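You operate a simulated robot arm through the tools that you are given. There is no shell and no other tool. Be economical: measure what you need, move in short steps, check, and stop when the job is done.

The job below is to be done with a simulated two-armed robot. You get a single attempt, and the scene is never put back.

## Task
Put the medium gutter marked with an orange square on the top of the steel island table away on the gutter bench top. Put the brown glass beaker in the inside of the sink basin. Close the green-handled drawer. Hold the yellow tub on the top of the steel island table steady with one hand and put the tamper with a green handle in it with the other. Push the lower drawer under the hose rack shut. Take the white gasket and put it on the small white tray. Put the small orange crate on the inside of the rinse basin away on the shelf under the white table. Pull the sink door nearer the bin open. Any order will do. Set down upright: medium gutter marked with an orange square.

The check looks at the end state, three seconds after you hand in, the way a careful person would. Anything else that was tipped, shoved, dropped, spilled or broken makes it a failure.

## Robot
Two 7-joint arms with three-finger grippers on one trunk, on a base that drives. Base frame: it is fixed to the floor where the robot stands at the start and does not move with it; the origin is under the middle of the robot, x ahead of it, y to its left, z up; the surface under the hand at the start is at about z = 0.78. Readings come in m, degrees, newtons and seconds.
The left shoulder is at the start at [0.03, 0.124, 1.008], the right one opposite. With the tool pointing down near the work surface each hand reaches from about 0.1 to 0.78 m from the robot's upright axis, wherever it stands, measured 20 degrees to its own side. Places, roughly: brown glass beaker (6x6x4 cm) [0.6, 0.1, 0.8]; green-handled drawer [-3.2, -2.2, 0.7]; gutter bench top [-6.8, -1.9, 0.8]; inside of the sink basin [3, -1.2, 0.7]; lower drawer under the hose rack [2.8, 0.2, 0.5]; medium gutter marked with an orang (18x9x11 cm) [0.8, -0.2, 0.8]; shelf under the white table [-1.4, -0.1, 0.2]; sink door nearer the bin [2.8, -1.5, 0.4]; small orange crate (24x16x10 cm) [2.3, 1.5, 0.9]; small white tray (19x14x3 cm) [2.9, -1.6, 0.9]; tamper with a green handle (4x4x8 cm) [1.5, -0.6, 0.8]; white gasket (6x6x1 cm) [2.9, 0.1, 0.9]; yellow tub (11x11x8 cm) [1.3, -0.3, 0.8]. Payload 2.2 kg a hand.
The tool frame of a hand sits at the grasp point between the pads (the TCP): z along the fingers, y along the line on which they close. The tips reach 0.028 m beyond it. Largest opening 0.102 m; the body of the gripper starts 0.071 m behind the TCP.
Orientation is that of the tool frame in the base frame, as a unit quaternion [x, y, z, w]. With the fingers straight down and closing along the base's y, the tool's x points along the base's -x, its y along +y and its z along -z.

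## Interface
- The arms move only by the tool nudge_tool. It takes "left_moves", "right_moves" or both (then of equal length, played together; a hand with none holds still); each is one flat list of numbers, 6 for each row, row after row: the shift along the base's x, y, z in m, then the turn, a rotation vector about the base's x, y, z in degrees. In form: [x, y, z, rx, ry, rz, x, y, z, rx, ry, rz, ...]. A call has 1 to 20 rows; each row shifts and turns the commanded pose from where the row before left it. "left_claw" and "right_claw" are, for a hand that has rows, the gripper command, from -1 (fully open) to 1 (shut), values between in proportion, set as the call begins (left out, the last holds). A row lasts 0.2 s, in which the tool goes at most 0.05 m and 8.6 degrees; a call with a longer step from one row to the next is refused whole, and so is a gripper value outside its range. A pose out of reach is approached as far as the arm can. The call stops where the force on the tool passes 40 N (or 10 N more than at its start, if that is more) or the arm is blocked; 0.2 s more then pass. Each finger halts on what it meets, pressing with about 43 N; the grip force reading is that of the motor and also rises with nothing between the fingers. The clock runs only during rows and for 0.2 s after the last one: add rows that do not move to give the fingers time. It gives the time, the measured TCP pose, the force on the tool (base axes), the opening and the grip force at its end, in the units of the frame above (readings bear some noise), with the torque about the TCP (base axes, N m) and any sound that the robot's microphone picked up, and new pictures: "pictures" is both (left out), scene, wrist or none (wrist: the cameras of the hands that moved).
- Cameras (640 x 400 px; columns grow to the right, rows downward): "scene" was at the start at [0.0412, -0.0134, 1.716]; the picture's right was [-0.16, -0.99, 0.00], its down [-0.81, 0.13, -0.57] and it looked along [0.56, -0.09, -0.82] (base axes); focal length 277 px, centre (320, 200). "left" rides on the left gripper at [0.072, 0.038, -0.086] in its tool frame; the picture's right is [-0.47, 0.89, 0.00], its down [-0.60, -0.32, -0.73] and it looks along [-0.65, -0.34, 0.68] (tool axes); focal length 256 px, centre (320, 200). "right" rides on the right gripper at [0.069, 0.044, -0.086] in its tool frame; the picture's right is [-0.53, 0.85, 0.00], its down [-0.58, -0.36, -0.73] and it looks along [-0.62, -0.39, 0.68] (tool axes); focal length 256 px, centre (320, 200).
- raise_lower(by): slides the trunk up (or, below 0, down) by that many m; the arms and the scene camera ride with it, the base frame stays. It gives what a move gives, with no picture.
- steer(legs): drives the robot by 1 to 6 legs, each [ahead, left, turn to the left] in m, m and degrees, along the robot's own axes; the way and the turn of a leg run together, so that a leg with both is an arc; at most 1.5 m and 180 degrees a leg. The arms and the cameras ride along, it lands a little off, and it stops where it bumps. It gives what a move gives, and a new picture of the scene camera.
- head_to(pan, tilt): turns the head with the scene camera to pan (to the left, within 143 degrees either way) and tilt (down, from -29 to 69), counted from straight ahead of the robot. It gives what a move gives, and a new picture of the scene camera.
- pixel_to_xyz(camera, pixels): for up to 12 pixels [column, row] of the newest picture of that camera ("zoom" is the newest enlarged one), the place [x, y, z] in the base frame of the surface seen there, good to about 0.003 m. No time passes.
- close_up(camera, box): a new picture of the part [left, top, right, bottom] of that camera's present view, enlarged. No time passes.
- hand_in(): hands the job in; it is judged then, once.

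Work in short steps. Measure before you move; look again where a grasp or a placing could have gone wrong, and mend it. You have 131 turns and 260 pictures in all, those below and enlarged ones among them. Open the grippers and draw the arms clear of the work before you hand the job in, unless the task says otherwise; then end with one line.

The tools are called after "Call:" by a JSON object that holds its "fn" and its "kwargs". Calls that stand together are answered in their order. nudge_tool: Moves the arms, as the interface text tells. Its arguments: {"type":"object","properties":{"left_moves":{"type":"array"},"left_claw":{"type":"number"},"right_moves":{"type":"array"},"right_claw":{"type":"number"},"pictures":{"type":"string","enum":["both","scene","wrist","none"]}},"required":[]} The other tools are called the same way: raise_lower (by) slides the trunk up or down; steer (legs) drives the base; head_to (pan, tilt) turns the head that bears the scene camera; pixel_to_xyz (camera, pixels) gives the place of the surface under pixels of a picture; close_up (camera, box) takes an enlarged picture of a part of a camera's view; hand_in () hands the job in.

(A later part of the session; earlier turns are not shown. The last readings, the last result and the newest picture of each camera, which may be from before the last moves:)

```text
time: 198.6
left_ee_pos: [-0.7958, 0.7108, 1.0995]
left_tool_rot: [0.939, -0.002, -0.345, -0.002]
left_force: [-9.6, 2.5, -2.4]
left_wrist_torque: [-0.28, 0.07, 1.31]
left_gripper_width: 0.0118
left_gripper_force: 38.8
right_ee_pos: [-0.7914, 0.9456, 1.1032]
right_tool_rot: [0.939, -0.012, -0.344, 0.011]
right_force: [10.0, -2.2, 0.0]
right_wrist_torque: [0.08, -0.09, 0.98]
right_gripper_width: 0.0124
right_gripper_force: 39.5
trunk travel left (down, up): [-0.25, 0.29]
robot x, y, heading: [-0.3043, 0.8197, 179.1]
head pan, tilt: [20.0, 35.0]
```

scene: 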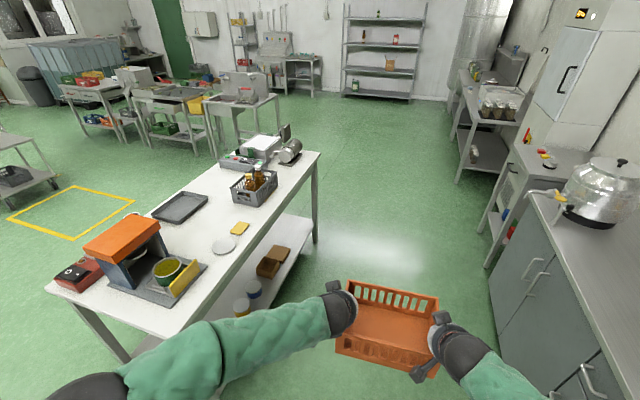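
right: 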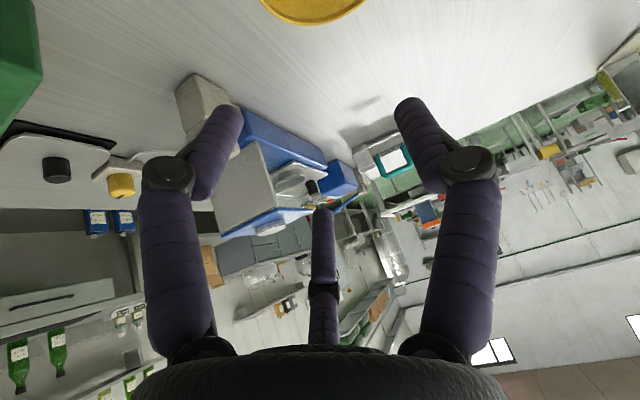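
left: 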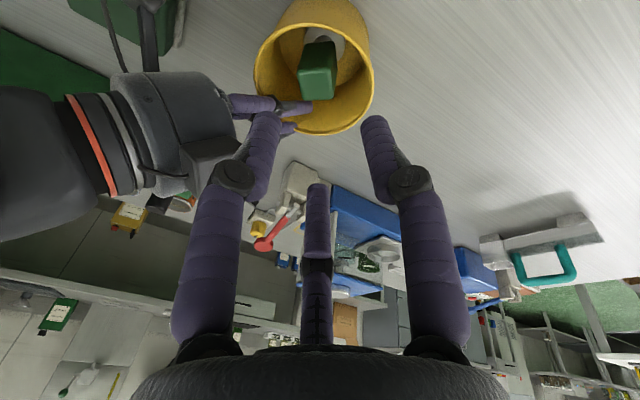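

The white table is to my left with some items on its shelf. I zoom in and measure free space.

Call:
{"fn": "close_up", "kwargs": {"camera": "scene", "box": [60, 140, 340, 340]}}

Call:
{"fn": "pixel_to_xyz", "kwargs": {"camera": "scene", "pixels": [[318, 155], [310, 165], [180, 335], [55, 290], [125, 350], [300, 225], [285, 250], [268, 262], [253, 288], [240, 305], [210, 310], [312, 230]]}}

```text
2.00 times, centred on (200, 240) of scene
```

zoom: 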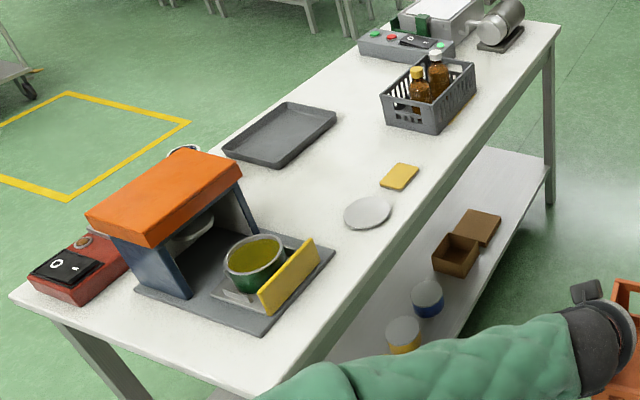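

```text
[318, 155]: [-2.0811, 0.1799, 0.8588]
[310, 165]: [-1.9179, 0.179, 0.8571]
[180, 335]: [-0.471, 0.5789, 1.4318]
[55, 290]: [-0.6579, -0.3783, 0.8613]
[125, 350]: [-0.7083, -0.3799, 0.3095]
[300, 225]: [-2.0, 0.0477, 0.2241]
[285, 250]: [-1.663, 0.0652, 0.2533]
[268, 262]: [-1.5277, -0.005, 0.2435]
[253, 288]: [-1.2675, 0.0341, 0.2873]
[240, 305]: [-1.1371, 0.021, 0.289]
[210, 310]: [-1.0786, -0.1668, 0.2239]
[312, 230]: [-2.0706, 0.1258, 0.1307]
```

Table: x −0.65…−2.1, y −0.38…0.18, top 0.86; shelf at z≈0.224, with jars at x≈−1.14 and beyond. The near end (x −0.7…−1.05) looks free, so I'll approach from the short end: back up, then strafe left to y≈−0.11.

Call:
{"fn": "steer", "kwargs": {"legs": [[-0.27, 0, 0.7], [0, 0.93, 0]]}}

Call:
{"fn": "head_to", "kwargs": {"pan": 0, "tilt": 55}}

```text
time: 205.0
left_ee_pos: [-0.5211, -0.2303, 1.0996]
left_tool_rot: [0.939, 0.006, -0.345, 0.002]
left_force: [-9.3, 7.7, -1.5]
left_wrist_torque: [-0.2, -0.09, 1.22]
left_gripper_width: 0.0121
left_gripper_force: 38.9
right_ee_pos: [-0.5199, 0.0043, 1.1042]
right_tool_rot: [0.939, -0.005, -0.344, 0.013]
right_force: [9.2, -6.4, 0.1]
right_wrist_torque: [0.08, 0.06, 0.89]
right_gripper_width: 0.0122
right_gripper_force: 39.3
trunk travel left (down, up): [-0.25, 0.29]
robot x, y, heading: [-0.0337, -0.1147, -179.8]
head pan, tilt: [20.0, 35.0]
```

scene: 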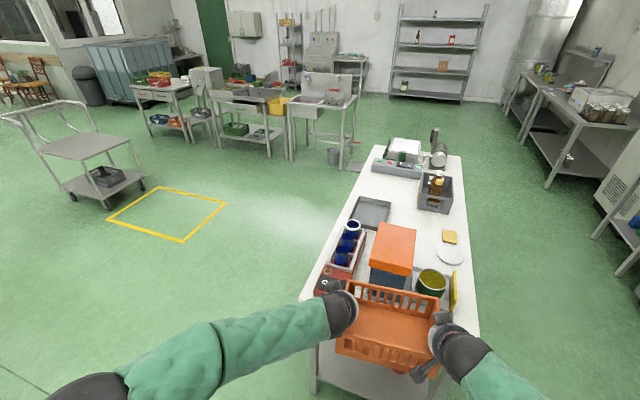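

```text
time: 205.8
left_ee_pos: [-0.5216, -0.2284, 1.1001]
left_tool_rot: [0.938, 0.006, -0.345, 0.002]
left_force: [-9.9, -0.1, -1.5]
left_wrist_torque: [-0.24, -0.01, 1.25]
left_gripper_width: 0.0121
left_gripper_force: 38.5
right_ee_pos: [-0.521, 0.0052, 1.1015]
right_tool_rot: [0.939, -0.003, -0.345, 0.014]
right_force: [10.2, 0.0, 0.0]
right_wrist_torque: [0.05, -0.09, 1.04]
right_gripper_width: 0.0123
right_gripper_force: 38.4
trunk travel left (down, up): [-0.25, 0.29]
robot x, y, heading: [-0.036, -0.112, -179.9]
head pan, tilt: [0.0, 55.0]
```

scene: 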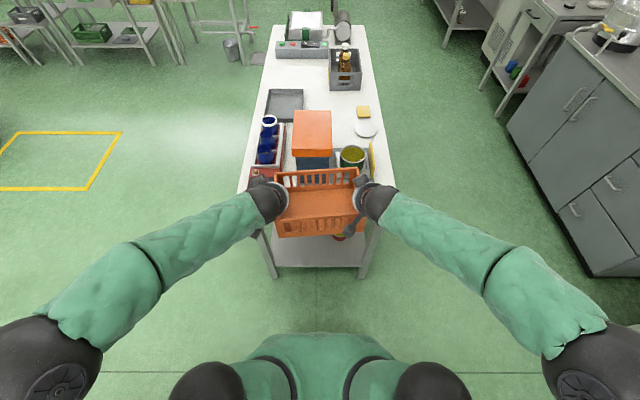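

I enlarge the shelf area under the crate and measure it.

Call:
{"fn": "close_up", "kwargs": {"camera": "scene", "box": [240, 180, 400, 290]}}

Call:
{"fn": "pixel_to_xyz", "kwargs": {"camera": "scene", "pixels": [[285, 265], [352, 265], [320, 264], [320, 245], [336, 238], [275, 275], [361, 275], [246, 190], [395, 187], [350, 240]]}}

```text
3.64 times, centred on (320, 235) of scene
```

zoom: 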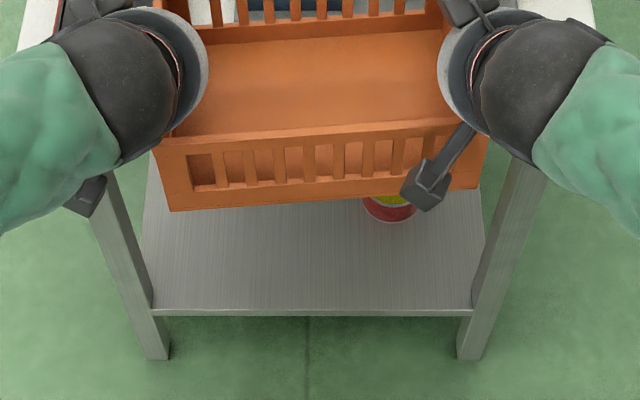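

```text
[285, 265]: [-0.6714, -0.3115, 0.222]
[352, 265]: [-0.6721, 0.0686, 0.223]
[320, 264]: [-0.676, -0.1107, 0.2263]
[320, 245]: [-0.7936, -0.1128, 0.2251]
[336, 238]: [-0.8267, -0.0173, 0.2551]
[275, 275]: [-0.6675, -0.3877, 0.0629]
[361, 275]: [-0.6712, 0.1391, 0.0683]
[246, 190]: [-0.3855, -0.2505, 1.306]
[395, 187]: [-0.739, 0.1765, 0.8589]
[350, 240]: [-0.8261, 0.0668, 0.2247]
```

A can stands at (−0.87, 0) and the legs leave little room at this end. I'll approach from the −y long side instead, and look there first.

Call:
{"fn": "steer", "kwargs": {"legs": [[0, 0.96, 0], [0, 0, -90], [0, 1.1, 0]]}}

Call:
{"fn": "head_to", "kwargs": {"pan": 0, "tilt": 50}}

Call:
{"fn": "raise_lower", "kwargs": {"by": -0.24}}

Call:
{"fn": "head_to", "kwargs": {"pan": 15, "tilt": 48}}

```text
time: 219.9
left_ee_pos: [-1.2617, -0.5881, 1.0997]
left_tool_rot: [0.667, -0.66, -0.246, -0.244]
left_force: [3.5, 9.6, -1.7]
left_wrist_torque: [-0.03, 0.14, 1.07]
left_gripper_width: 0.0121
left_gripper_force: 38.4
right_ee_pos: [-1.0262, -0.5892, 1.1021]
right_tool_rot: [-0.66, 0.666, 0.254, 0.235]
right_force: [-2.6, -9.2, 0.2]
right_wrist_torque: [0.02, 0.02, 0.97]
right_gripper_width: 0.012
right_gripper_force: 38.5
trunk travel left (down, up): [-0.25, 0.29]
robot x, y, heading: [-1.1396, -1.0735, 90.1]
head pan, tilt: [0.0, 55.0]
```

scene: 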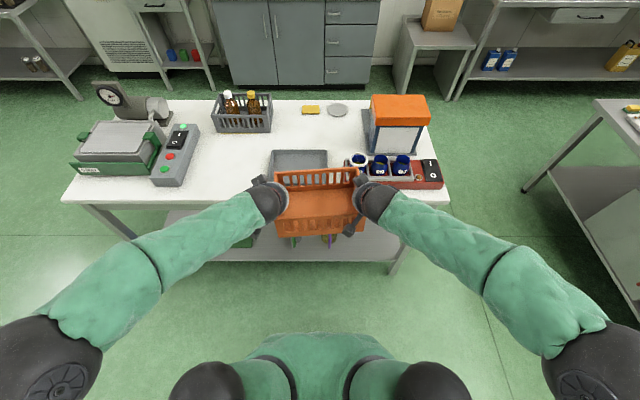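

```text
time: 220.6
left_ee_pos: [-1.2602, -0.5873, 1.0985]
left_tool_rot: [0.668, -0.659, -0.245, -0.243]
left_force: [0.0, 9.8, -2.5]
left_wrist_torque: [0.06, 0.22, 1.19]
left_gripper_width: 0.0118
left_gripper_force: 38.5
right_ee_pos: [-1.0259, -0.5891, 1.1014]
right_tool_rot: [-0.662, 0.666, 0.253, 0.234]
right_force: [-0.5, -10.3, 0.9]
right_wrist_torque: [-0.09, 0.09, 1.05]
right_gripper_width: 0.0122
right_gripper_force: 38.8
trunk travel left (down, up): [-0.25, 0.29]
robot x, y, heading: [-1.1426, -1.0791, 90.2]
head pan, tilt: [0.0, 50.0]
```

scene: 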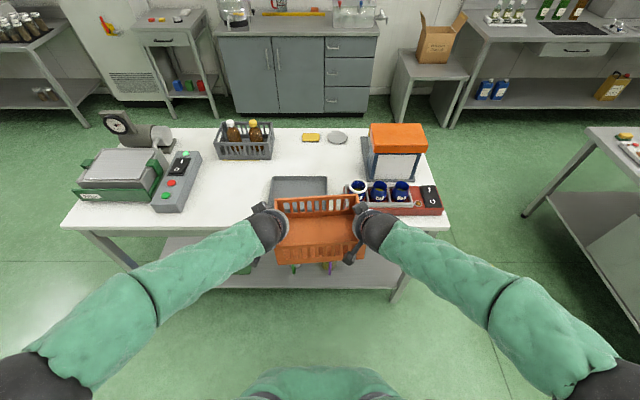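

```text
time: 223.1
left_ee_pos: [-1.2601, -0.5881, 0.8592]
left_tool_rot: [0.668, -0.659, -0.245, -0.243]
left_force: [0.2, 9.1, -1.2]
left_wrist_torque: [-0.06, 0.12, 1.07]
left_gripper_width: 0.012
left_gripper_force: 39.1
right_ee_pos: [-1.0259, -0.5893, 0.8631]
right_tool_rot: [-0.661, 0.666, 0.255, 0.234]
right_force: [0.1, -9.1, -0.5]
right_wrist_torque: [0.0, 0.01, 1.01]
right_gripper_width: 0.0117
right_gripper_force: 38.5
trunk travel left (down, up): [-0.01, 0.53]
robot x, y, heading: [-1.1438, -1.0777, 90.3]
head pan, tilt: [0.0, 50.0]
```

```text
time: 223.9
left_ee_pos: [-1.2601, -0.5881, 0.8601]
left_tool_rot: [0.668, -0.66, -0.245, -0.243]
left_force: [0.8, 8.9, -1.2]
left_wrist_torque: [-0.03, 0.12, 1.04]
left_gripper_width: 0.0122
left_gripper_force: 38.1
right_ee_pos: [-1.0256, -0.59, 0.8624]
right_tool_rot: [-0.661, 0.665, 0.255, 0.234]
right_force: [0.5, -9.0, -0.2]
right_wrist_torque: [-0.01, 0.02, 1.0]
right_gripper_width: 0.012
right_gripper_force: 38.4
trunk travel left (down, up): [-0.01, 0.53]
robot x, y, heading: [-1.1403, -1.0773, 90.4]
head pan, tilt: [15.0, 48.0]
```

scene: 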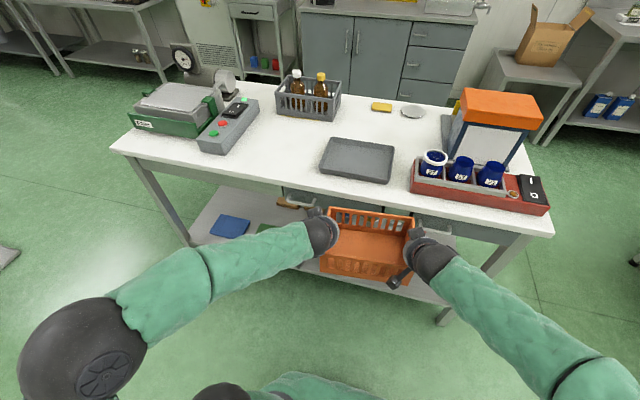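

Now I see some items on this side of the shelf. I enlarge to find a free stretch.

Call:
{"fn": "close_up", "kwargs": {"camera": "scene", "box": [160, 150, 560, 330]}}

Call:
{"fn": "pixel_to_xyz", "kwargs": {"camera": "scene", "pixels": [[230, 225], [250, 230], [265, 227], [290, 205], [300, 200], [435, 292], [450, 270], [445, 230], [265, 210], [210, 235], [225, 200], [320, 268]]}}

```text
1.60 times, centred on (360, 240) of scene
```

zoom: 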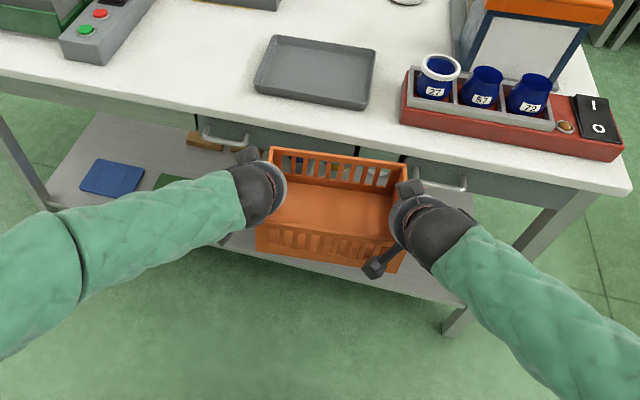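

```text
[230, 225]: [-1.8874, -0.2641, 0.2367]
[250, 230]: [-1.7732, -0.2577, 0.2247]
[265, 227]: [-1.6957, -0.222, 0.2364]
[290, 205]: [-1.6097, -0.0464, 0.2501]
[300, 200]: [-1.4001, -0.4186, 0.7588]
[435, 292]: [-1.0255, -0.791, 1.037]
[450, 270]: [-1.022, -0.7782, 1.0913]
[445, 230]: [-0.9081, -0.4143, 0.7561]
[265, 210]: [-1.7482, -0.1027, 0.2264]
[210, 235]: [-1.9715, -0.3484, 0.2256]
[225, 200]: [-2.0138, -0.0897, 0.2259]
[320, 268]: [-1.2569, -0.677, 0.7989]
```

The crate hides the middle of the shelf. I take the wrist views.

Call:
{"fn": "nudge_tool", "kwargs": {"left_moves": [0, 0, -0.03, 0, 0, 0, 0, 0, -0.03, 0, 0, 0], "right_moves": [0, 0, -0.03, 0, 0, 0, 0, 0, -0.03, 0, 0, 0], "pictures": "wrist"}}

```text
time: 224.5
left_ee_pos: [-1.2599, -0.588, 0.7995]
left_tool_rot: [0.667, -0.659, -0.246, -0.244]
left_force: [-1.8, 6.8, -1.2]
left_wrist_torque: [0.03, 0.02, 0.78]
left_gripper_width: 0.0119
left_gripper_force: 38.1
right_ee_pos: [-1.0252, -0.5903, 0.802]
right_tool_rot: [-0.661, 0.666, 0.254, 0.235]
right_force: [2.5, -6.1, -2.0]
right_wrist_torque: [-0.07, -0.12, 0.81]
right_gripper_width: 0.0118
right_gripper_force: 37.8
trunk travel left (down, up): [-0.01, 0.53]
robot x, y, heading: [-1.1419, -1.0764, 90.3]
head pan, tilt: [15.0, 48.0]
```

right: 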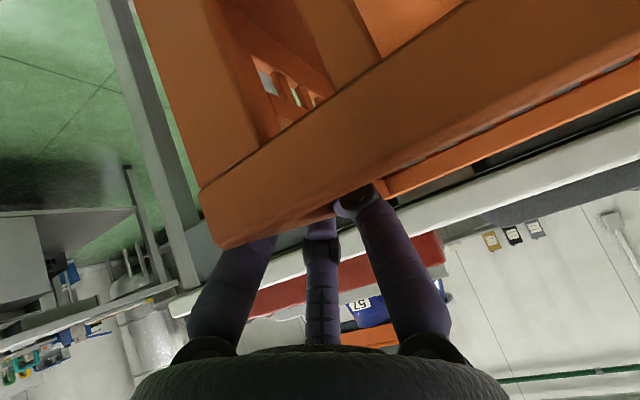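
left: 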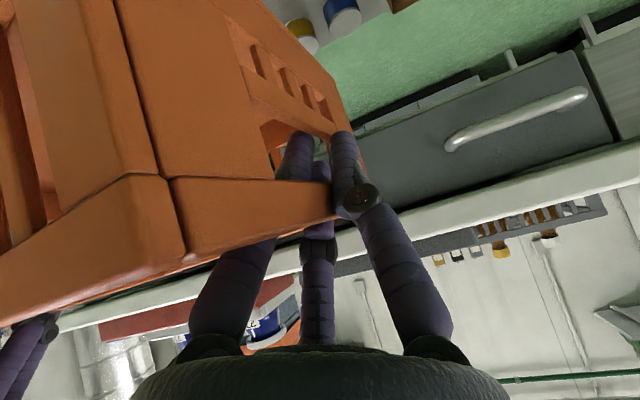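

I lower the crate further in front of the table so the head can see over it.

Call:
{"fn": "nudge_tool", "kwargs": {"left_moves": [0, 0, -0.04, 0, 0, 0, 0, 0, -0.04, 0, 0, 0, 0, 0, -0.04, 0, 0, 0, 0, 0, -0.04, 0, 0, 0, 0, 0, -0.04, 0, 0, 0, 0, 0, -0.04, 0, 0, 0, 0, 0, -0.04, 0, 0, 0, 0, 0, -0.04, 0, 0, 0], "right_moves": [0, 0, -0.04, 0, 0, 0, 0, 0, -0.04, 0, 0, 0, 0, 0, -0.04, 0, 0, 0, 0, 0, -0.04, 0, 0, 0, 0, 0, -0.04, 0, 0, 0, 0, 0, -0.04, 0, 0, 0, 0, 0, -0.04, 0, 0, 0, 0, 0, -0.04, 0, 0, 0], "pictures": "none"}}

Call:
{"fn": "head_to", "kwargs": {"pan": 0, "tilt": 45}}

Call:
{"fn": "close_up", "kwargs": {"camera": "scene", "box": [120, 160, 520, 360]}}

```text
time: 226.3
left_ee_pos: [-1.2592, -0.5866, 0.4793]
left_tool_rot: [0.668, -0.659, -0.246, -0.243]
left_force: [-6.0, 8.6, -1.8]
left_wrist_torque: [0.16, 0.18, 0.98]
left_gripper_width: 0.0119
left_gripper_force: 38.3
right_ee_pos: [-1.0244, -0.5899, 0.482]
right_tool_rot: [-0.661, 0.666, 0.254, 0.233]
right_force: [5.9, -8.5, 0.0]
right_wrist_torque: [-0.19, 0.08, 1.06]
right_gripper_width: 0.0117
right_gripper_force: 38.7
trunk travel left (down, up): [-0.01, 0.53]
robot x, y, heading: [-1.1448, -1.0736, 90.4]
head pan, tilt: [15.0, 48.0]
```

```text
time: 227.0
left_ee_pos: [-1.2607, -0.5878, 0.4804]
left_tool_rot: [0.668, -0.659, -0.245, -0.243]
left_force: [-9.7, 9.6, -2.3]
left_wrist_torque: [0.13, 0.15, 1.01]
left_gripper_width: 0.0117
left_gripper_force: 38.5
right_ee_pos: [-1.026, -0.5897, 0.4814]
right_tool_rot: [-0.661, 0.666, 0.254, 0.234]
right_force: [9.3, -9.1, -0.3]
right_wrist_torque: [-0.12, 0.09, 1.25]
right_gripper_width: 0.0117
right_gripper_force: 38.8
trunk travel left (down, up): [-0.01, 0.53]
robot x, y, heading: [-1.1389, -1.0752, 90.3]
head pan, tilt: [0.0, 45.0]
```

scene: 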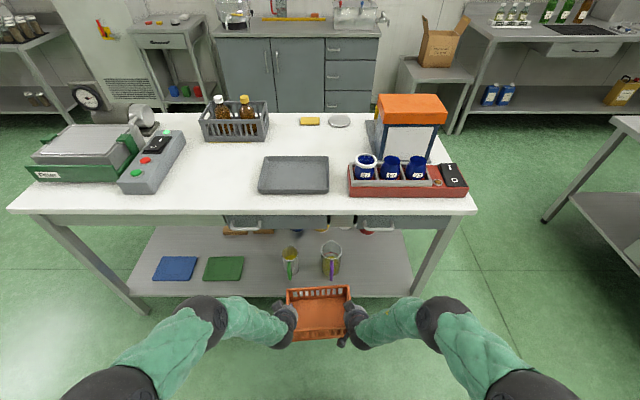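

```text
1.60 times, centred on (320, 260) of scene
```

zoom: 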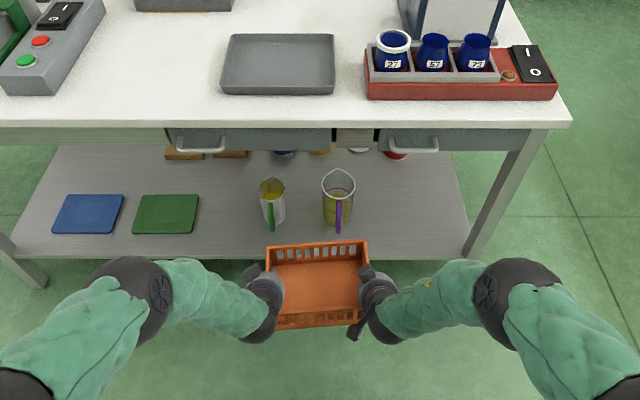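

The shelf has two jugs in the middle, and a free area to their right up to the leg. I measure it.

Call:
{"fn": "pixel_to_xyz", "kwargs": {"camera": "scene", "pixels": [[341, 262], [331, 278], [345, 280], [360, 265], [390, 265], [405, 285], [380, 290], [412, 292], [418, 285], [370, 240], [244, 270], [283, 265]]}}

```text
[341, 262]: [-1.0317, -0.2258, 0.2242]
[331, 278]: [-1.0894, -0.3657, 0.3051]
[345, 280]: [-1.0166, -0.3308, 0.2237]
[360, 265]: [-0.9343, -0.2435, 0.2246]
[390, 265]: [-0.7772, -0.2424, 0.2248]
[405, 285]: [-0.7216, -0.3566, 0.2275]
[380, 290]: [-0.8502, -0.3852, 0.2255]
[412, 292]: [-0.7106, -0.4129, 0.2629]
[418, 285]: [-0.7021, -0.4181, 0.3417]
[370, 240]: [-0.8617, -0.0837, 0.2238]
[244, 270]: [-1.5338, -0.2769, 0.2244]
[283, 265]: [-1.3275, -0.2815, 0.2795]
```

The free stretch is x≈−1.04…−0.72. I measure the second jug's right edge and top and the leg's inner edge precisely.

Call:
{"fn": "close_up", "kwargs": {"camera": "scene", "box": [310, 220, 450, 310]}}

Call:
{"fn": "pixel_to_xyz", "kwargs": {"camera": "zoom", "pixels": [[130, 120], [135, 160], [133, 200], [115, 95], [118, 262], [430, 310], [440, 270], [415, 330], [465, 330], [250, 330], [420, 60], [140, 130]]}}

```text
4.44 times, centred on (380, 265) of scene
```

zoom: 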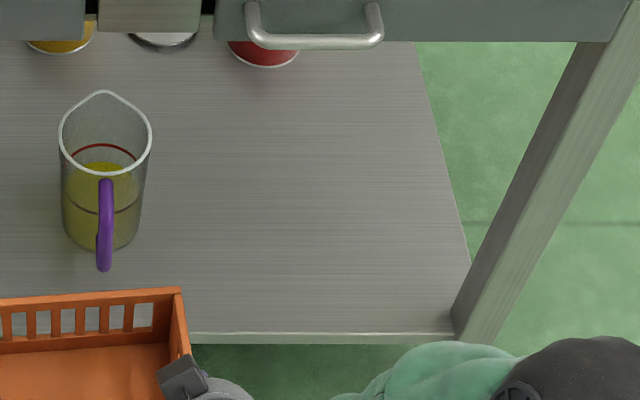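

```text
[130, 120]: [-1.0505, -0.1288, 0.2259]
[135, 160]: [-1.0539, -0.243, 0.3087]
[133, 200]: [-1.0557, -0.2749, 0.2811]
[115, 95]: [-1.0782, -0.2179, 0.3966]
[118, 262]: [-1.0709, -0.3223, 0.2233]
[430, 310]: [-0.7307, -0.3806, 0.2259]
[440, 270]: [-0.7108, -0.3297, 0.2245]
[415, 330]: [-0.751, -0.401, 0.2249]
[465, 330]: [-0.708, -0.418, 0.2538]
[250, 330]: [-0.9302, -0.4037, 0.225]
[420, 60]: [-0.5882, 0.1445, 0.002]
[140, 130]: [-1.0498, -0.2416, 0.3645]
```

Jug right edge is −1.05 and the leg's inner edge −0.715, so the crate centre should be at x≈−0.897. I strafe right 0.246 m and then lower the crate to about 2.5 cm above shelf level.

Call:
{"fn": "steer", "kwargs": {"legs": [[0, -0.246, -0.3]]}}

Call:
{"fn": "nudge_tool", "kwargs": {"left_moves": [0, 0, -0.035, 0, 0, 0, 0, 0, -0.035, 0, 0, 0, 0, 0, -0.035, 0, 0, 0, 0, 0, -0.035, 0, 0, 0], "right_moves": [0, 0, -0.035, 0, 0, 0, 0, 0, -0.035, 0, 0, 0, 0, 0, -0.035, 0, 0, 0, 0, 0, -0.035, 0, 0, 0], "pictures": "scene"}}

Call:
{"fn": "close_up", "kwargs": {"camera": "scene", "box": [220, 220, 420, 370]}}

```text
time: 228.8
left_ee_pos: [-1.0079, -0.5871, 0.4807]
left_tool_rot: [0.665, -0.662, -0.245, -0.245]
left_force: [-14.2, 10.3, -3.2]
left_wrist_torque: [-0.04, 0.16, 0.9]
left_gripper_width: 0.012
left_gripper_force: 38.8
right_ee_pos: [-0.7733, -0.5907, 0.482]
right_tool_rot: [-0.659, 0.667, 0.254, 0.235]
right_force: [13.6, -9.6, 0.2]
right_wrist_torque: [0.0, 0.13, 1.23]
right_gripper_width: 0.0118
right_gripper_force: 38.5
trunk travel left (down, up): [-0.01, 0.53]
robot x, y, heading: [-0.8891, -1.0744, 90.0]
head pan, tilt: [0.0, 45.0]
```

scene: 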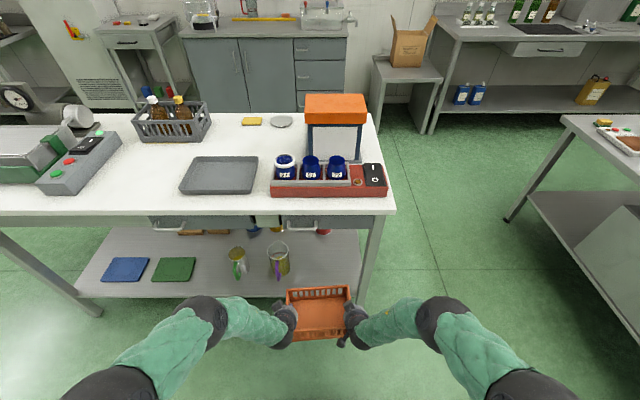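

```text
time: 229.4
left_ee_pos: [-1.0053, -0.5837, 0.4292]
left_tool_rot: [0.665, -0.662, -0.244, -0.245]
left_force: [-3.1, -6.3, 17.1]
left_wrist_torque: [-0.22, -1.96, -0.76]
left_gripper_width: 0.0187
left_gripper_force: 42.5
right_ee_pos: [-0.7749, -0.5994, 0.47]
right_tool_rot: [-0.662, 0.668, 0.247, 0.232]
right_force: [3.7, 7.3, -19.4]
right_wrist_torque: [0.25, -2.16, -0.76]
right_gripper_width: 0.0199
right_gripper_force: 43.0
right hand out of reach, approached as far as the arm can: row 1, 2
trunk travel left (down, up): [-0.01, 0.53]
robot x, y, heading: [-0.8917, -1.0754, 89.7]
head pan, tilt: [0.0, 45.0]
stopped in row 2 (right hand): the force on the tool passed its limit at 46 N (the readings are from after the stop); the commanded pose is now the measured one
```

scene: 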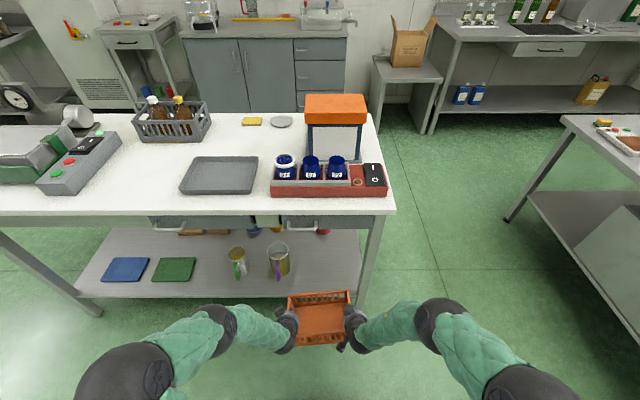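

```text
2.67 times, centred on (320, 295) of scene
```

zoom: 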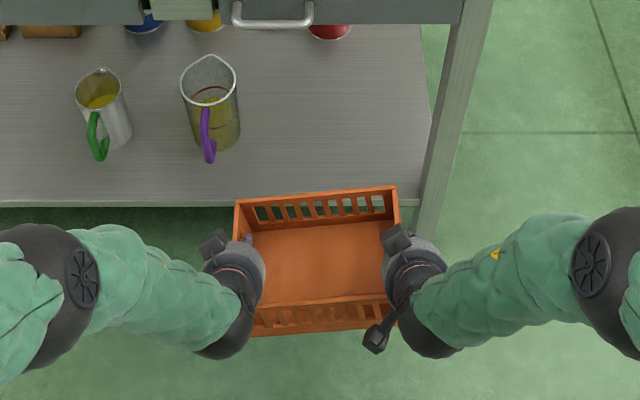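

The right arm hit its reach limit, so the crate tilted. I level it by raising the left, then back the base 0.12 m to extend the arms before lowering.

Call:
{"fn": "nudge_tool", "kwargs": {"left_moves": [0, 0, 0.02, 0, 0, 0, -0.002, -0.004, 0.02, 0, 0, 0, 0, 0, 0, 0, 0, 0], "right_moves": [0, 0.003, 0, 0, 0, 0, 0, 0.004, 0, 0, 0, 0, 0, 0, 0, 0, 0, 0], "pictures": "none"}}

Call:
{"fn": "steer", "kwargs": {"legs": [[-0.14, 0, 0]]}}

Call:
{"fn": "nudge_tool", "kwargs": {"left_moves": [0, 0.03, 0, 0, 0, 0, 0, 0.03, 0, 0, 0, 0, 0, 0.03, 0, 0, 0, 0, 0, 0.03, 0, 0, 0, 0], "right_moves": [0, 0.03, 0, 0, 0, 0, 0, 0.03, 0, 0, 0, 0, 0, 0.03, 0, 0, 0, 0, 0, 0.03, 0, 0, 0, 0], "pictures": "none"}}

Call:
{"fn": "nudge_tool", "kwargs": {"left_moves": [0, 0, -0.015, 0, 0, 0, 0, 0, -0.015, 0, 0, 0], "right_moves": [0, 0, -0.015, 0, 0, 0, 0, 0, -0.015, 0, 0, 0], "pictures": "scene"}}

```text
time: 230.2
left_ee_pos: [-1.0094, -0.5869, 0.4706]
left_tool_rot: [0.665, -0.661, -0.246, -0.245]
left_force: [-19.5, 13.4, -6.3]
left_wrist_torque: [0.97, 0.6, 0.75]
left_gripper_width: 0.0113
left_gripper_force: 38.2
right_ee_pos: [-0.7758, -0.5941, 0.471]
right_tool_rot: [-0.663, 0.669, 0.246, 0.231]
right_force: [19.7, -12.7, 4.4]
right_wrist_torque: [-0.99, 0.67, 2.0]
right_gripper_width: 0.0116
right_gripper_force: 38.4
trunk travel left (down, up): [-0.01, 0.53]
robot x, y, heading: [-0.8961, -1.0784, 89.7]
head pan, tilt: [0.0, 45.0]
```

```text
time: 231.5
left_ee_pos: [-1.0088, -0.7294, 0.4696]
left_tool_rot: [0.664, -0.662, -0.246, -0.245]
left_force: [-29.3, 14.4, -7.2]
left_wrist_torque: [0.54, 0.58, 0.9]
left_gripper_width: 0.0116
left_gripper_force: 38.7
right_ee_pos: [-0.7744, -0.7326, 0.4712]
right_tool_rot: [-0.661, 0.668, 0.248, 0.233]
right_force: [30.2, -14.2, 4.8]
right_wrist_torque: [-0.59, 0.72, 2.14]
right_gripper_width: 0.0123
right_gripper_force: 39.1
trunk travel left (down, up): [-0.01, 0.53]
robot x, y, heading: [-0.8884, -1.2171, 89.8]
head pan, tilt: [0.0, 45.0]
```

scene: 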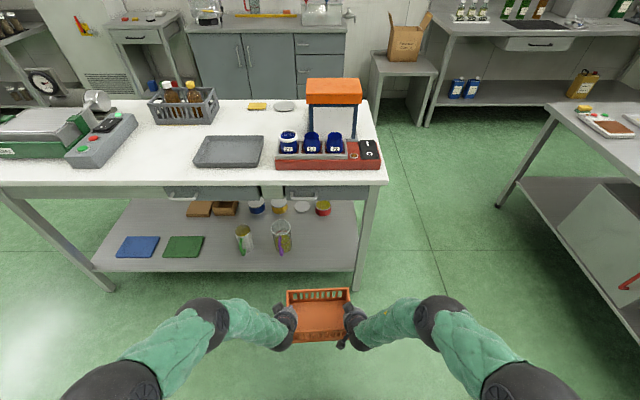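

```text
time: 232.5
left_ee_pos: [-1.0091, -0.6086, 0.4687]
left_tool_rot: [0.665, -0.662, -0.245, -0.244]
left_force: [1.8, 14.4, -6.8]
left_wrist_torque: [0.93, 0.89, 1.56]
left_gripper_width: 0.011
left_gripper_force: 38.4
right_ee_pos: [-0.775, -0.6145, 0.4698]
right_tool_rot: [-0.663, 0.669, 0.246, 0.231]
right_force: [-2.3, -14.5, 5.9]
right_wrist_torque: [-0.94, 0.6, 1.82]
right_gripper_width: 0.0116
right_gripper_force: 38.9
trunk travel left (down, up): [-0.01, 0.53]
robot x, y, heading: [-0.8938, -1.2192, 89.7]
head pan, tilt: [0.0, 45.0]
```

```text
time: 233.1
left_ee_pos: [-1.0083, -0.6099, 0.439]
left_tool_rot: [0.665, -0.662, -0.245, -0.244]
left_force: [4.6, 14.1, -6.8]
left_wrist_torque: [0.63, 0.93, 1.65]
left_gripper_width: 0.0113
left_gripper_force: 38.2
right_ee_pos: [-0.7743, -0.6129, 0.4399]
right_tool_rot: [-0.662, 0.668, 0.247, 0.232]
right_force: [-3.1, -14.0, 5.0]
right_wrist_torque: [-0.64, 0.57, 1.73]
right_gripper_width: 0.0122
right_gripper_force: 38.6
trunk travel left (down, up): [-0.01, 0.53]
robot x, y, heading: [-0.89, -1.2112, 89.6]
head pan, tilt: [0.0, 45.0]
```

scene: 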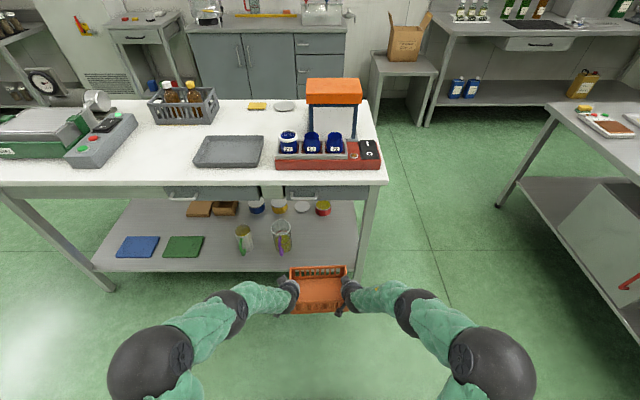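

With the arms extended it works. I continue lowering to z≈0.335.

Call:
{"fn": "nudge_tool", "kwargs": {"left_moves": [0, 0, -0.02, 0, 0, 0, 0, 0, -0.02, 0, 0, 0, 0, 0, -0.02, 0, 0, 0, 0, 0, -0.02, 0, 0, 0, 0, 0, -0.02, 0, 0, 0], "right_moves": [0, 0, -0.02, 0, 0, 0, 0, 0, -0.02, 0, 0, 0, 0, 0, -0.02, 0, 0, 0, 0, 0, -0.02, 0, 0, 0, 0, 0, -0.02, 0, 0, 0], "pictures": "scene"}}

Call:
{"fn": "close_up", "kwargs": {"camera": "scene", "box": [220, 200, 420, 330]}}

```text
time: 234.3
left_ee_pos: [-1.0086, -0.6091, 0.338]
left_tool_rot: [0.665, -0.662, -0.245, -0.245]
left_force: [7.7, 11.0, -6.1]
left_wrist_torque: [0.02, 0.61, 1.33]
left_gripper_width: 0.012
left_gripper_force: 38.2
right_ee_pos: [-0.7728, -0.6127, 0.3414]
right_tool_rot: [-0.662, 0.668, 0.247, 0.232]
right_force: [-8.2, -11.0, 3.8]
right_wrist_torque: [-0.12, 0.49, 1.21]
right_gripper_width: 0.012
right_gripper_force: 38.8
trunk travel left (down, up): [-0.01, 0.53]
robot x, y, heading: [-0.8933, -1.214, 89.5]
head pan, tilt: [0.0, 45.0]
```

scene: 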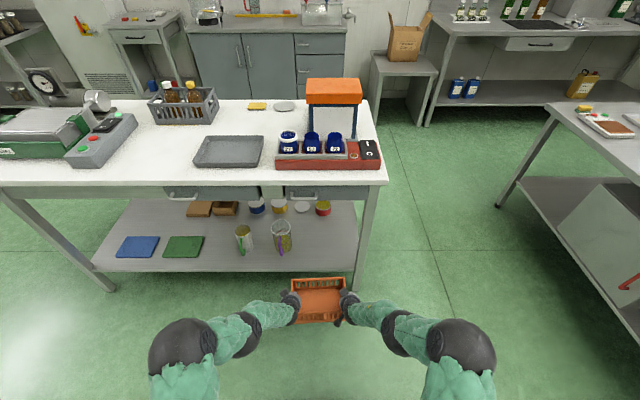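

```text
3.08 times, centred on (320, 265) of scene
```

zoom: 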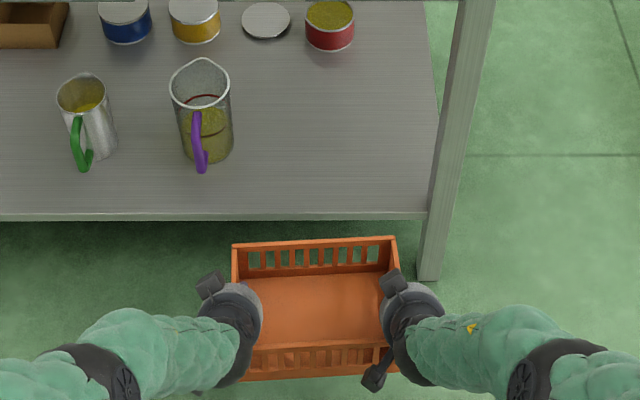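

The forearms flare outward and the right one could meet the table leg. Extending further straightens the arms, so I push the hands 0.10 m forward and look.

Call:
{"fn": "nudge_tool", "kwargs": {"left_moves": [-0.001, 0.025, 0, 0, 0, 0, -0.001, 0.025, 0, 0, 0, 0, -0.001, 0.025, 0, 0, 0, 0, -0.001, 0.025, 0, 0, 0, 0], "right_moves": [-0.001, 0.025, 0, 0, 0, 0, -0.001, 0.025, 0, 0, 0, 0, -0.001, 0.025, 0, 0, 0, 0, -0.001, 0.025, 0, 0, 0, 0], "pictures": "scene"}}

Call:
{"fn": "close_up", "kwargs": {"camera": "scene", "box": [160, 200, 480, 400]}}

```text
time: 235.3
left_ee_pos: [-1.0132, -0.5079, 0.3392]
left_tool_rot: [0.665, -0.661, -0.246, -0.245]
left_force: [1.4, 10.0, -4.9]
left_wrist_torque: [-0.14, 0.5, 1.17]
left_gripper_width: 0.0117
left_gripper_force: 38.6
right_ee_pos: [-0.7792, -0.5124, 0.3418]
right_tool_rot: [-0.662, 0.668, 0.247, 0.233]
right_force: [-0.9, -10.1, 3.0]
right_wrist_torque: [0.13, 0.52, 1.29]
right_gripper_width: 0.0122
right_gripper_force: 38.9
trunk travel left (down, up): [-0.01, 0.53]
robot x, y, heading: [-0.8896, -1.2156, 89.9]
head pan, tilt: [0.0, 45.0]
```

scene: 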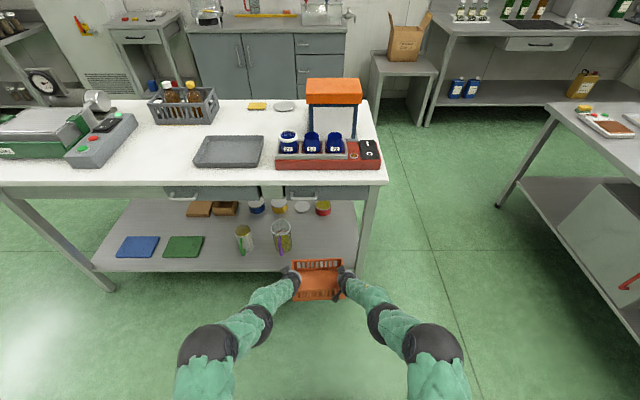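

```text
2.00 times, centred on (320, 300) of scene
```

zoom: 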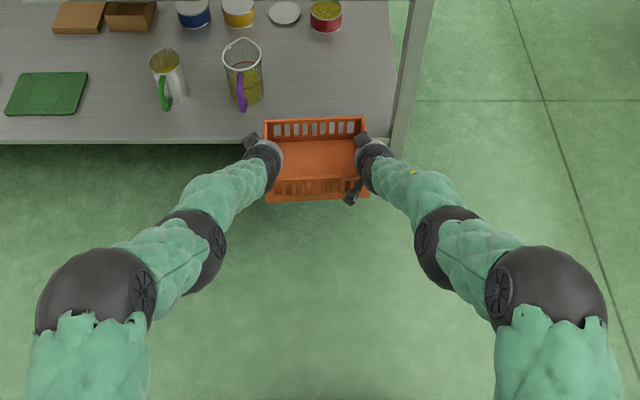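

The arms are straighter now. I drive ahead 0.10 m, then check clearances.

Call:
{"fn": "steer", "kwargs": {"legs": [[0.1, 0.004, 0]]}}

Call:
{"fn": "close_up", "kwargs": {"camera": "scene", "box": [230, 180, 430, 310]}}

```text
time: 236.5
left_ee_pos: [-1.0156, -0.4088, 0.3382]
left_tool_rot: [0.665, -0.661, -0.246, -0.245]
left_force: [-2.1, 11.2, -5.4]
left_wrist_torque: [0.18, 0.45, 1.15]
left_gripper_width: 0.0114
left_gripper_force: 38.3
right_ee_pos: [-0.7829, -0.4123, 0.342]
right_tool_rot: [-0.662, 0.668, 0.247, 0.232]
right_force: [2.2, -11.1, 3.8]
right_wrist_torque: [-0.19, 0.57, 1.44]
right_gripper_width: 0.0122
right_gripper_force: 39.1
trunk travel left (down, up): [-0.01, 0.53]
robot x, y, heading: [-0.8969, -1.1159, 89.9]
head pan, tilt: [0.0, 45.0]
```

scene: 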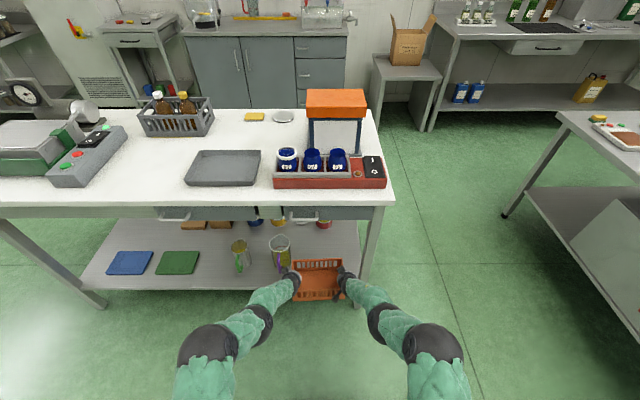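

```text
3.08 times, centred on (330, 245) of scene
```

zoom: 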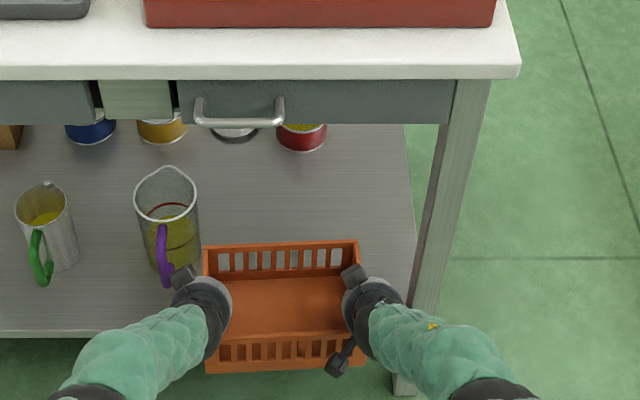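

I check the small block on the left hand against the jug's purple handle.

Call:
{"fn": "pixel_to_xyz", "kwargs": {"camera": "zoom", "pixels": [[183, 275], [175, 283], [163, 240], [165, 280], [205, 262], [358, 245], [405, 330], [380, 300], [200, 300]]}}

```text
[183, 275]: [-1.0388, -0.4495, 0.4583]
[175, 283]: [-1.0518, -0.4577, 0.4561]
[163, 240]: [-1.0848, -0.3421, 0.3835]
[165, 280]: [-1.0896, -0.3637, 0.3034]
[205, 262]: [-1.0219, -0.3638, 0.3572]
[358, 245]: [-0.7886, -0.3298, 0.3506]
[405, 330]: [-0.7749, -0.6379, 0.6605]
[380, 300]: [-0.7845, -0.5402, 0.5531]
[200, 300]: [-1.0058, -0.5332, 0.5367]
```

Clear by several cm. I drive ahead another 0.08 m.

Call:
{"fn": "steer", "kwargs": {"legs": [[0.083, 0, 0]]}}

Call:
{"fn": "close_up", "kwargs": {"camera": "scene", "box": [230, 180, 430, 310]}}

Call:
{"fn": "pixel_to_xyz", "kwargs": {"camera": "zoom", "pixels": [[205, 245], [358, 225], [205, 355], [290, 350], [290, 365], [290, 335], [420, 300]]}}

```text
time: 237.5
left_ee_pos: [-1.0169, -0.325, 0.3393]
left_tool_rot: [0.665, -0.661, -0.247, -0.244]
left_force: [-1.2, 13.1, -5.7]
left_wrist_torque: [0.65, 0.7, 1.33]
left_gripper_width: 0.0112
left_gripper_force: 38.3
right_ee_pos: [-0.783, -0.3294, 0.3411]
right_tool_rot: [-0.663, 0.668, 0.248, 0.232]
right_force: [1.1, -12.8, 3.6]
right_wrist_torque: [-0.6, 0.53, 1.63]
right_gripper_width: 0.012
right_gripper_force: 38.5
trunk travel left (down, up): [-0.01, 0.53]
robot x, y, heading: [-0.8968, -1.0314, 89.7]
head pan, tilt: [0.0, 45.0]
```

scene: 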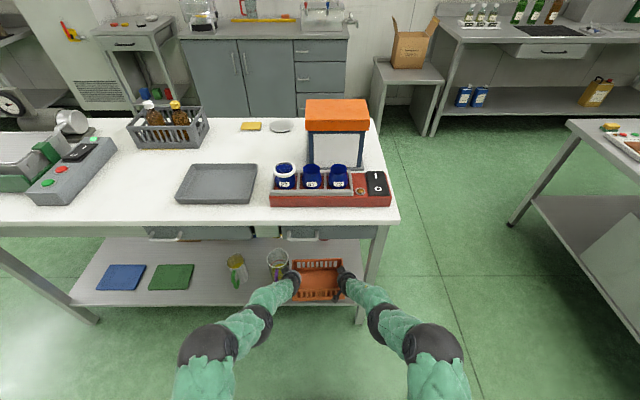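

```text
3.08 times, centred on (330, 245) of scene
```

zoom: 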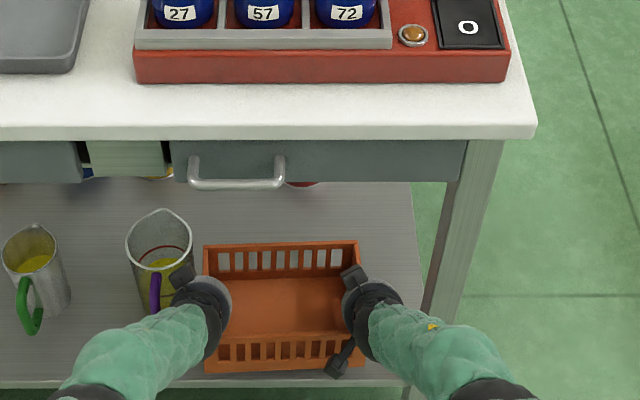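

```text
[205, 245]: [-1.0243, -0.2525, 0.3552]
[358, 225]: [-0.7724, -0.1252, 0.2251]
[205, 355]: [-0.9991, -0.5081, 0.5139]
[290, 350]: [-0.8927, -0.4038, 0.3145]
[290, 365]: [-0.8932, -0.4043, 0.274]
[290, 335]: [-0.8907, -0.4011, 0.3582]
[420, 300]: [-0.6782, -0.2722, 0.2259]
```

The crate is flush with the shelf edge (y −0.404…−0.25). I nudge it 1.5 cm further in and lower ~3 cm onto the shelf.

Call:
{"fn": "nudge_tool", "kwargs": {"left_moves": [0, 0.015, 0, 0, 0, 0, 0, 0, -0.01, 0, 0, 0, 0, 0, -0.01, 0, 0, 0, 0, 0, -0.006, 0, 0, 0, 0, 0, -0.004, 0, 0, 0], "right_moves": [0, 0.015, 0, 0, 0, 0, 0, 0, -0.01, 0, 0, 0, 0, 0, -0.01, 0, 0, 0, 0, 0, -0.006, 0, 0, 0, 0, 0, -0.004, 0, 0, 0], "pictures": "none"}}

Call:
{"fn": "close_up", "kwargs": {"camera": "scene", "box": [230, 180, 430, 310]}}

```text
time: 238.7
left_ee_pos: [-1.0167, -0.308, 0.3123]
left_tool_rot: [0.664, -0.661, -0.247, -0.246]
left_force: [3.6, 10.1, -4.0]
left_wrist_torque: [0.95, 0.59, 1.3]
left_gripper_width: 0.0114
left_gripper_force: 38.8
right_ee_pos: [-0.7835, -0.3124, 0.3143]
right_tool_rot: [-0.662, 0.667, 0.249, 0.233]
right_force: [-6.0, -16.2, 21.6]
right_wrist_torque: [0.41, 0.62, 1.52]
right_gripper_width: 0.0121
right_gripper_force: 38.6
trunk travel left (down, up): [-0.01, 0.53]
robot x, y, heading: [-0.899, -1.0299, 89.6]
head pan, tilt: [0.0, 45.0]
```

```text
3.08 times, centred on (330, 245) of scene
```

zoom: 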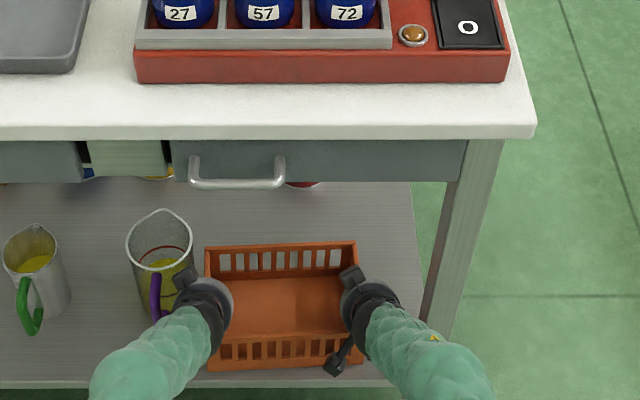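

The right end has contact (21.6 N). I lower the left by 2 mm, then open both slightly and rise.

Call:
{"fn": "nudge_tool", "kwargs": {"left_moves": [0, 0, -0.002, 0, 0, 0, 0, 0, 0, 0, 0, 0, 0, 0, 0, 0, 0, 0], "right_moves": [0, 0, 0.001, 0, 0, 0, 0, 0, 0, 0, 0, 0, 0, 0, 0, 0, 0, 0], "left_claw": 0.3, "right_claw": 0.3, "pictures": "none"}}

Call:
{"fn": "nudge_tool", "kwargs": {"left_moves": [0, 0, 0.02, 0, 0, 0, 0, 0, 0.025, 0, 0, 0, 0, -0.01, 0.025, 0, 0, 0], "right_moves": [0, 0, 0.02, 0, 0, 0, 0, 0, 0.025, 0, 0, 0, 0, -0.01, 0.025, 0, 0, 0], "pictures": "scene"}}

Call:
{"fn": "close_up", "kwargs": {"camera": "scene", "box": [230, 180, 430, 310]}}

```text
time: 239.5
left_ee_pos: [-1.0169, -0.3098, 0.3066]
left_tool_rot: [0.665, -0.661, -0.247, -0.244]
left_force: [0.7, -0.2, -0.1]
left_wrist_torque: [0.0, -0.01, 0.01]
left_gripper_width: 0.0357
left_gripper_force: 0.1
right_ee_pos: [-0.7824, -0.3152, 0.3126]
right_tool_rot: [-0.662, 0.668, 0.248, 0.232]
right_force: [-0.1, 0.5, 1.0]
right_wrist_torque: [0.0, -0.02, -0.01]
right_gripper_width: 0.0357
right_gripper_force: 0.1
trunk travel left (down, up): [-0.01, 0.53]
robot x, y, heading: [-0.8982, -1.0329, 90.0]
head pan, tilt: [0.0, 45.0]
```

```text
time: 240.3
left_ee_pos: [-1.0159, -0.319, 0.3785]
left_tool_rot: [0.665, -0.661, -0.247, -0.244]
left_force: [0.7, -0.7, -0.7]
left_wrist_torque: [0.03, 0.05, 0.01]
left_gripper_width: 0.0356
left_gripper_force: 0.0
right_ee_pos: [-0.7825, -0.3259, 0.3823]
right_tool_rot: [-0.662, 0.669, 0.246, 0.232]
right_force: [1.4, -0.2, 0.7]
right_wrist_torque: [0.04, -0.04, 0.0]
right_gripper_width: 0.0355
right_gripper_force: 0.0
trunk travel left (down, up): [-0.01, 0.53]
robot x, y, heading: [-0.8945, -1.0308, 89.5]
head pan, tilt: [0.0, 45.0]
```

scene: 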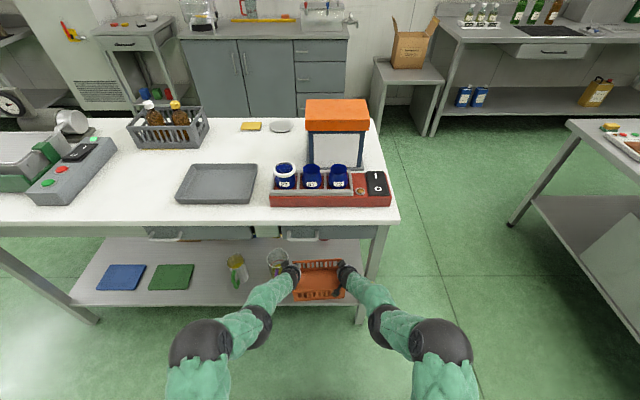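

```text
3.08 times, centred on (330, 245) of scene
```

zoom: 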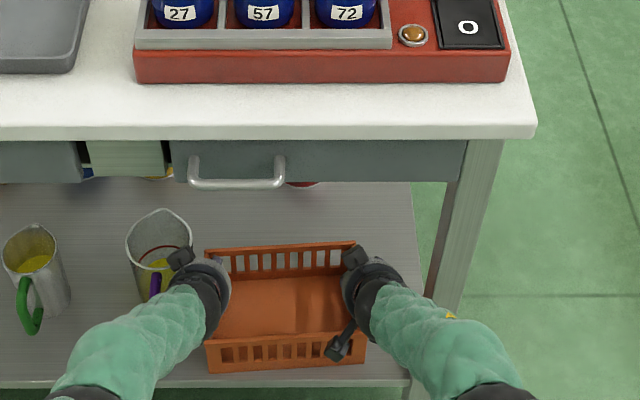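

The crate rests on the shelf and the hands are clear above the rim. I drive back and check.

Call:
{"fn": "steer", "kwargs": {"legs": [[-0.3, 0, 0]]}}

Call:
{"fn": "close_up", "kwargs": {"camera": "scene", "box": [230, 160, 430, 290]}}

```text
time: 242.4
left_ee_pos: [-1.018, -0.6206, 0.3789]
left_tool_rot: [0.665, -0.661, -0.247, -0.245]
left_force: [-0.7, 0.4, -0.2]
left_wrist_torque: [0.0, 0.02, -0.01]
left_gripper_width: 0.0357
left_gripper_force: 0.0
right_ee_pos: [-0.7835, -0.6245, 0.3828]
right_tool_rot: [-0.663, 0.668, 0.247, 0.231]
right_force: [-0.1, 0.4, 0.5]
right_wrist_torque: [-0.02, -0.02, 0.03]
right_gripper_width: 0.0361
right_gripper_force: 0.0
trunk travel left (down, up): [-0.01, 0.53]
robot x, y, heading: [-0.8955, -1.3327, 89.9]
head pan, tilt: [0.0, 45.0]
```

scene: 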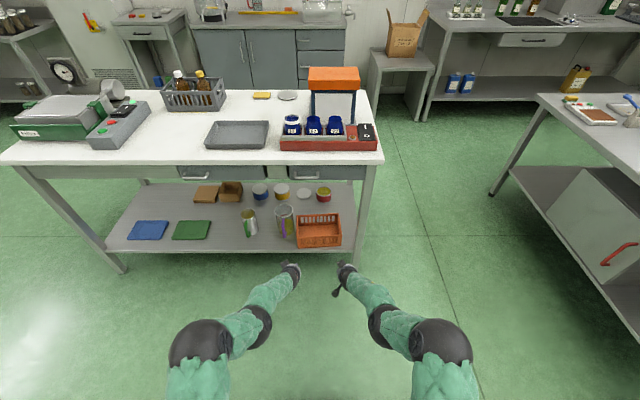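

```text
3.08 times, centred on (330, 225) of scene
```

zoom: 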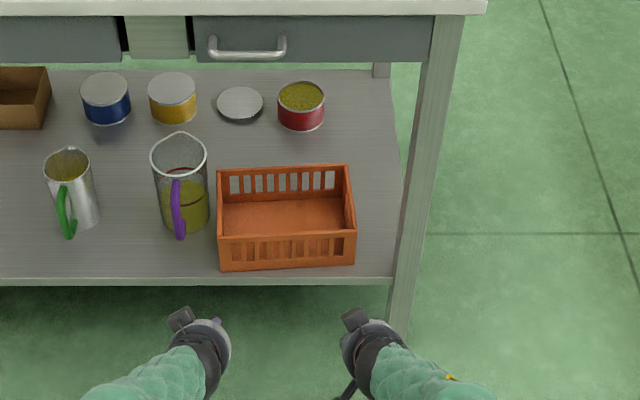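

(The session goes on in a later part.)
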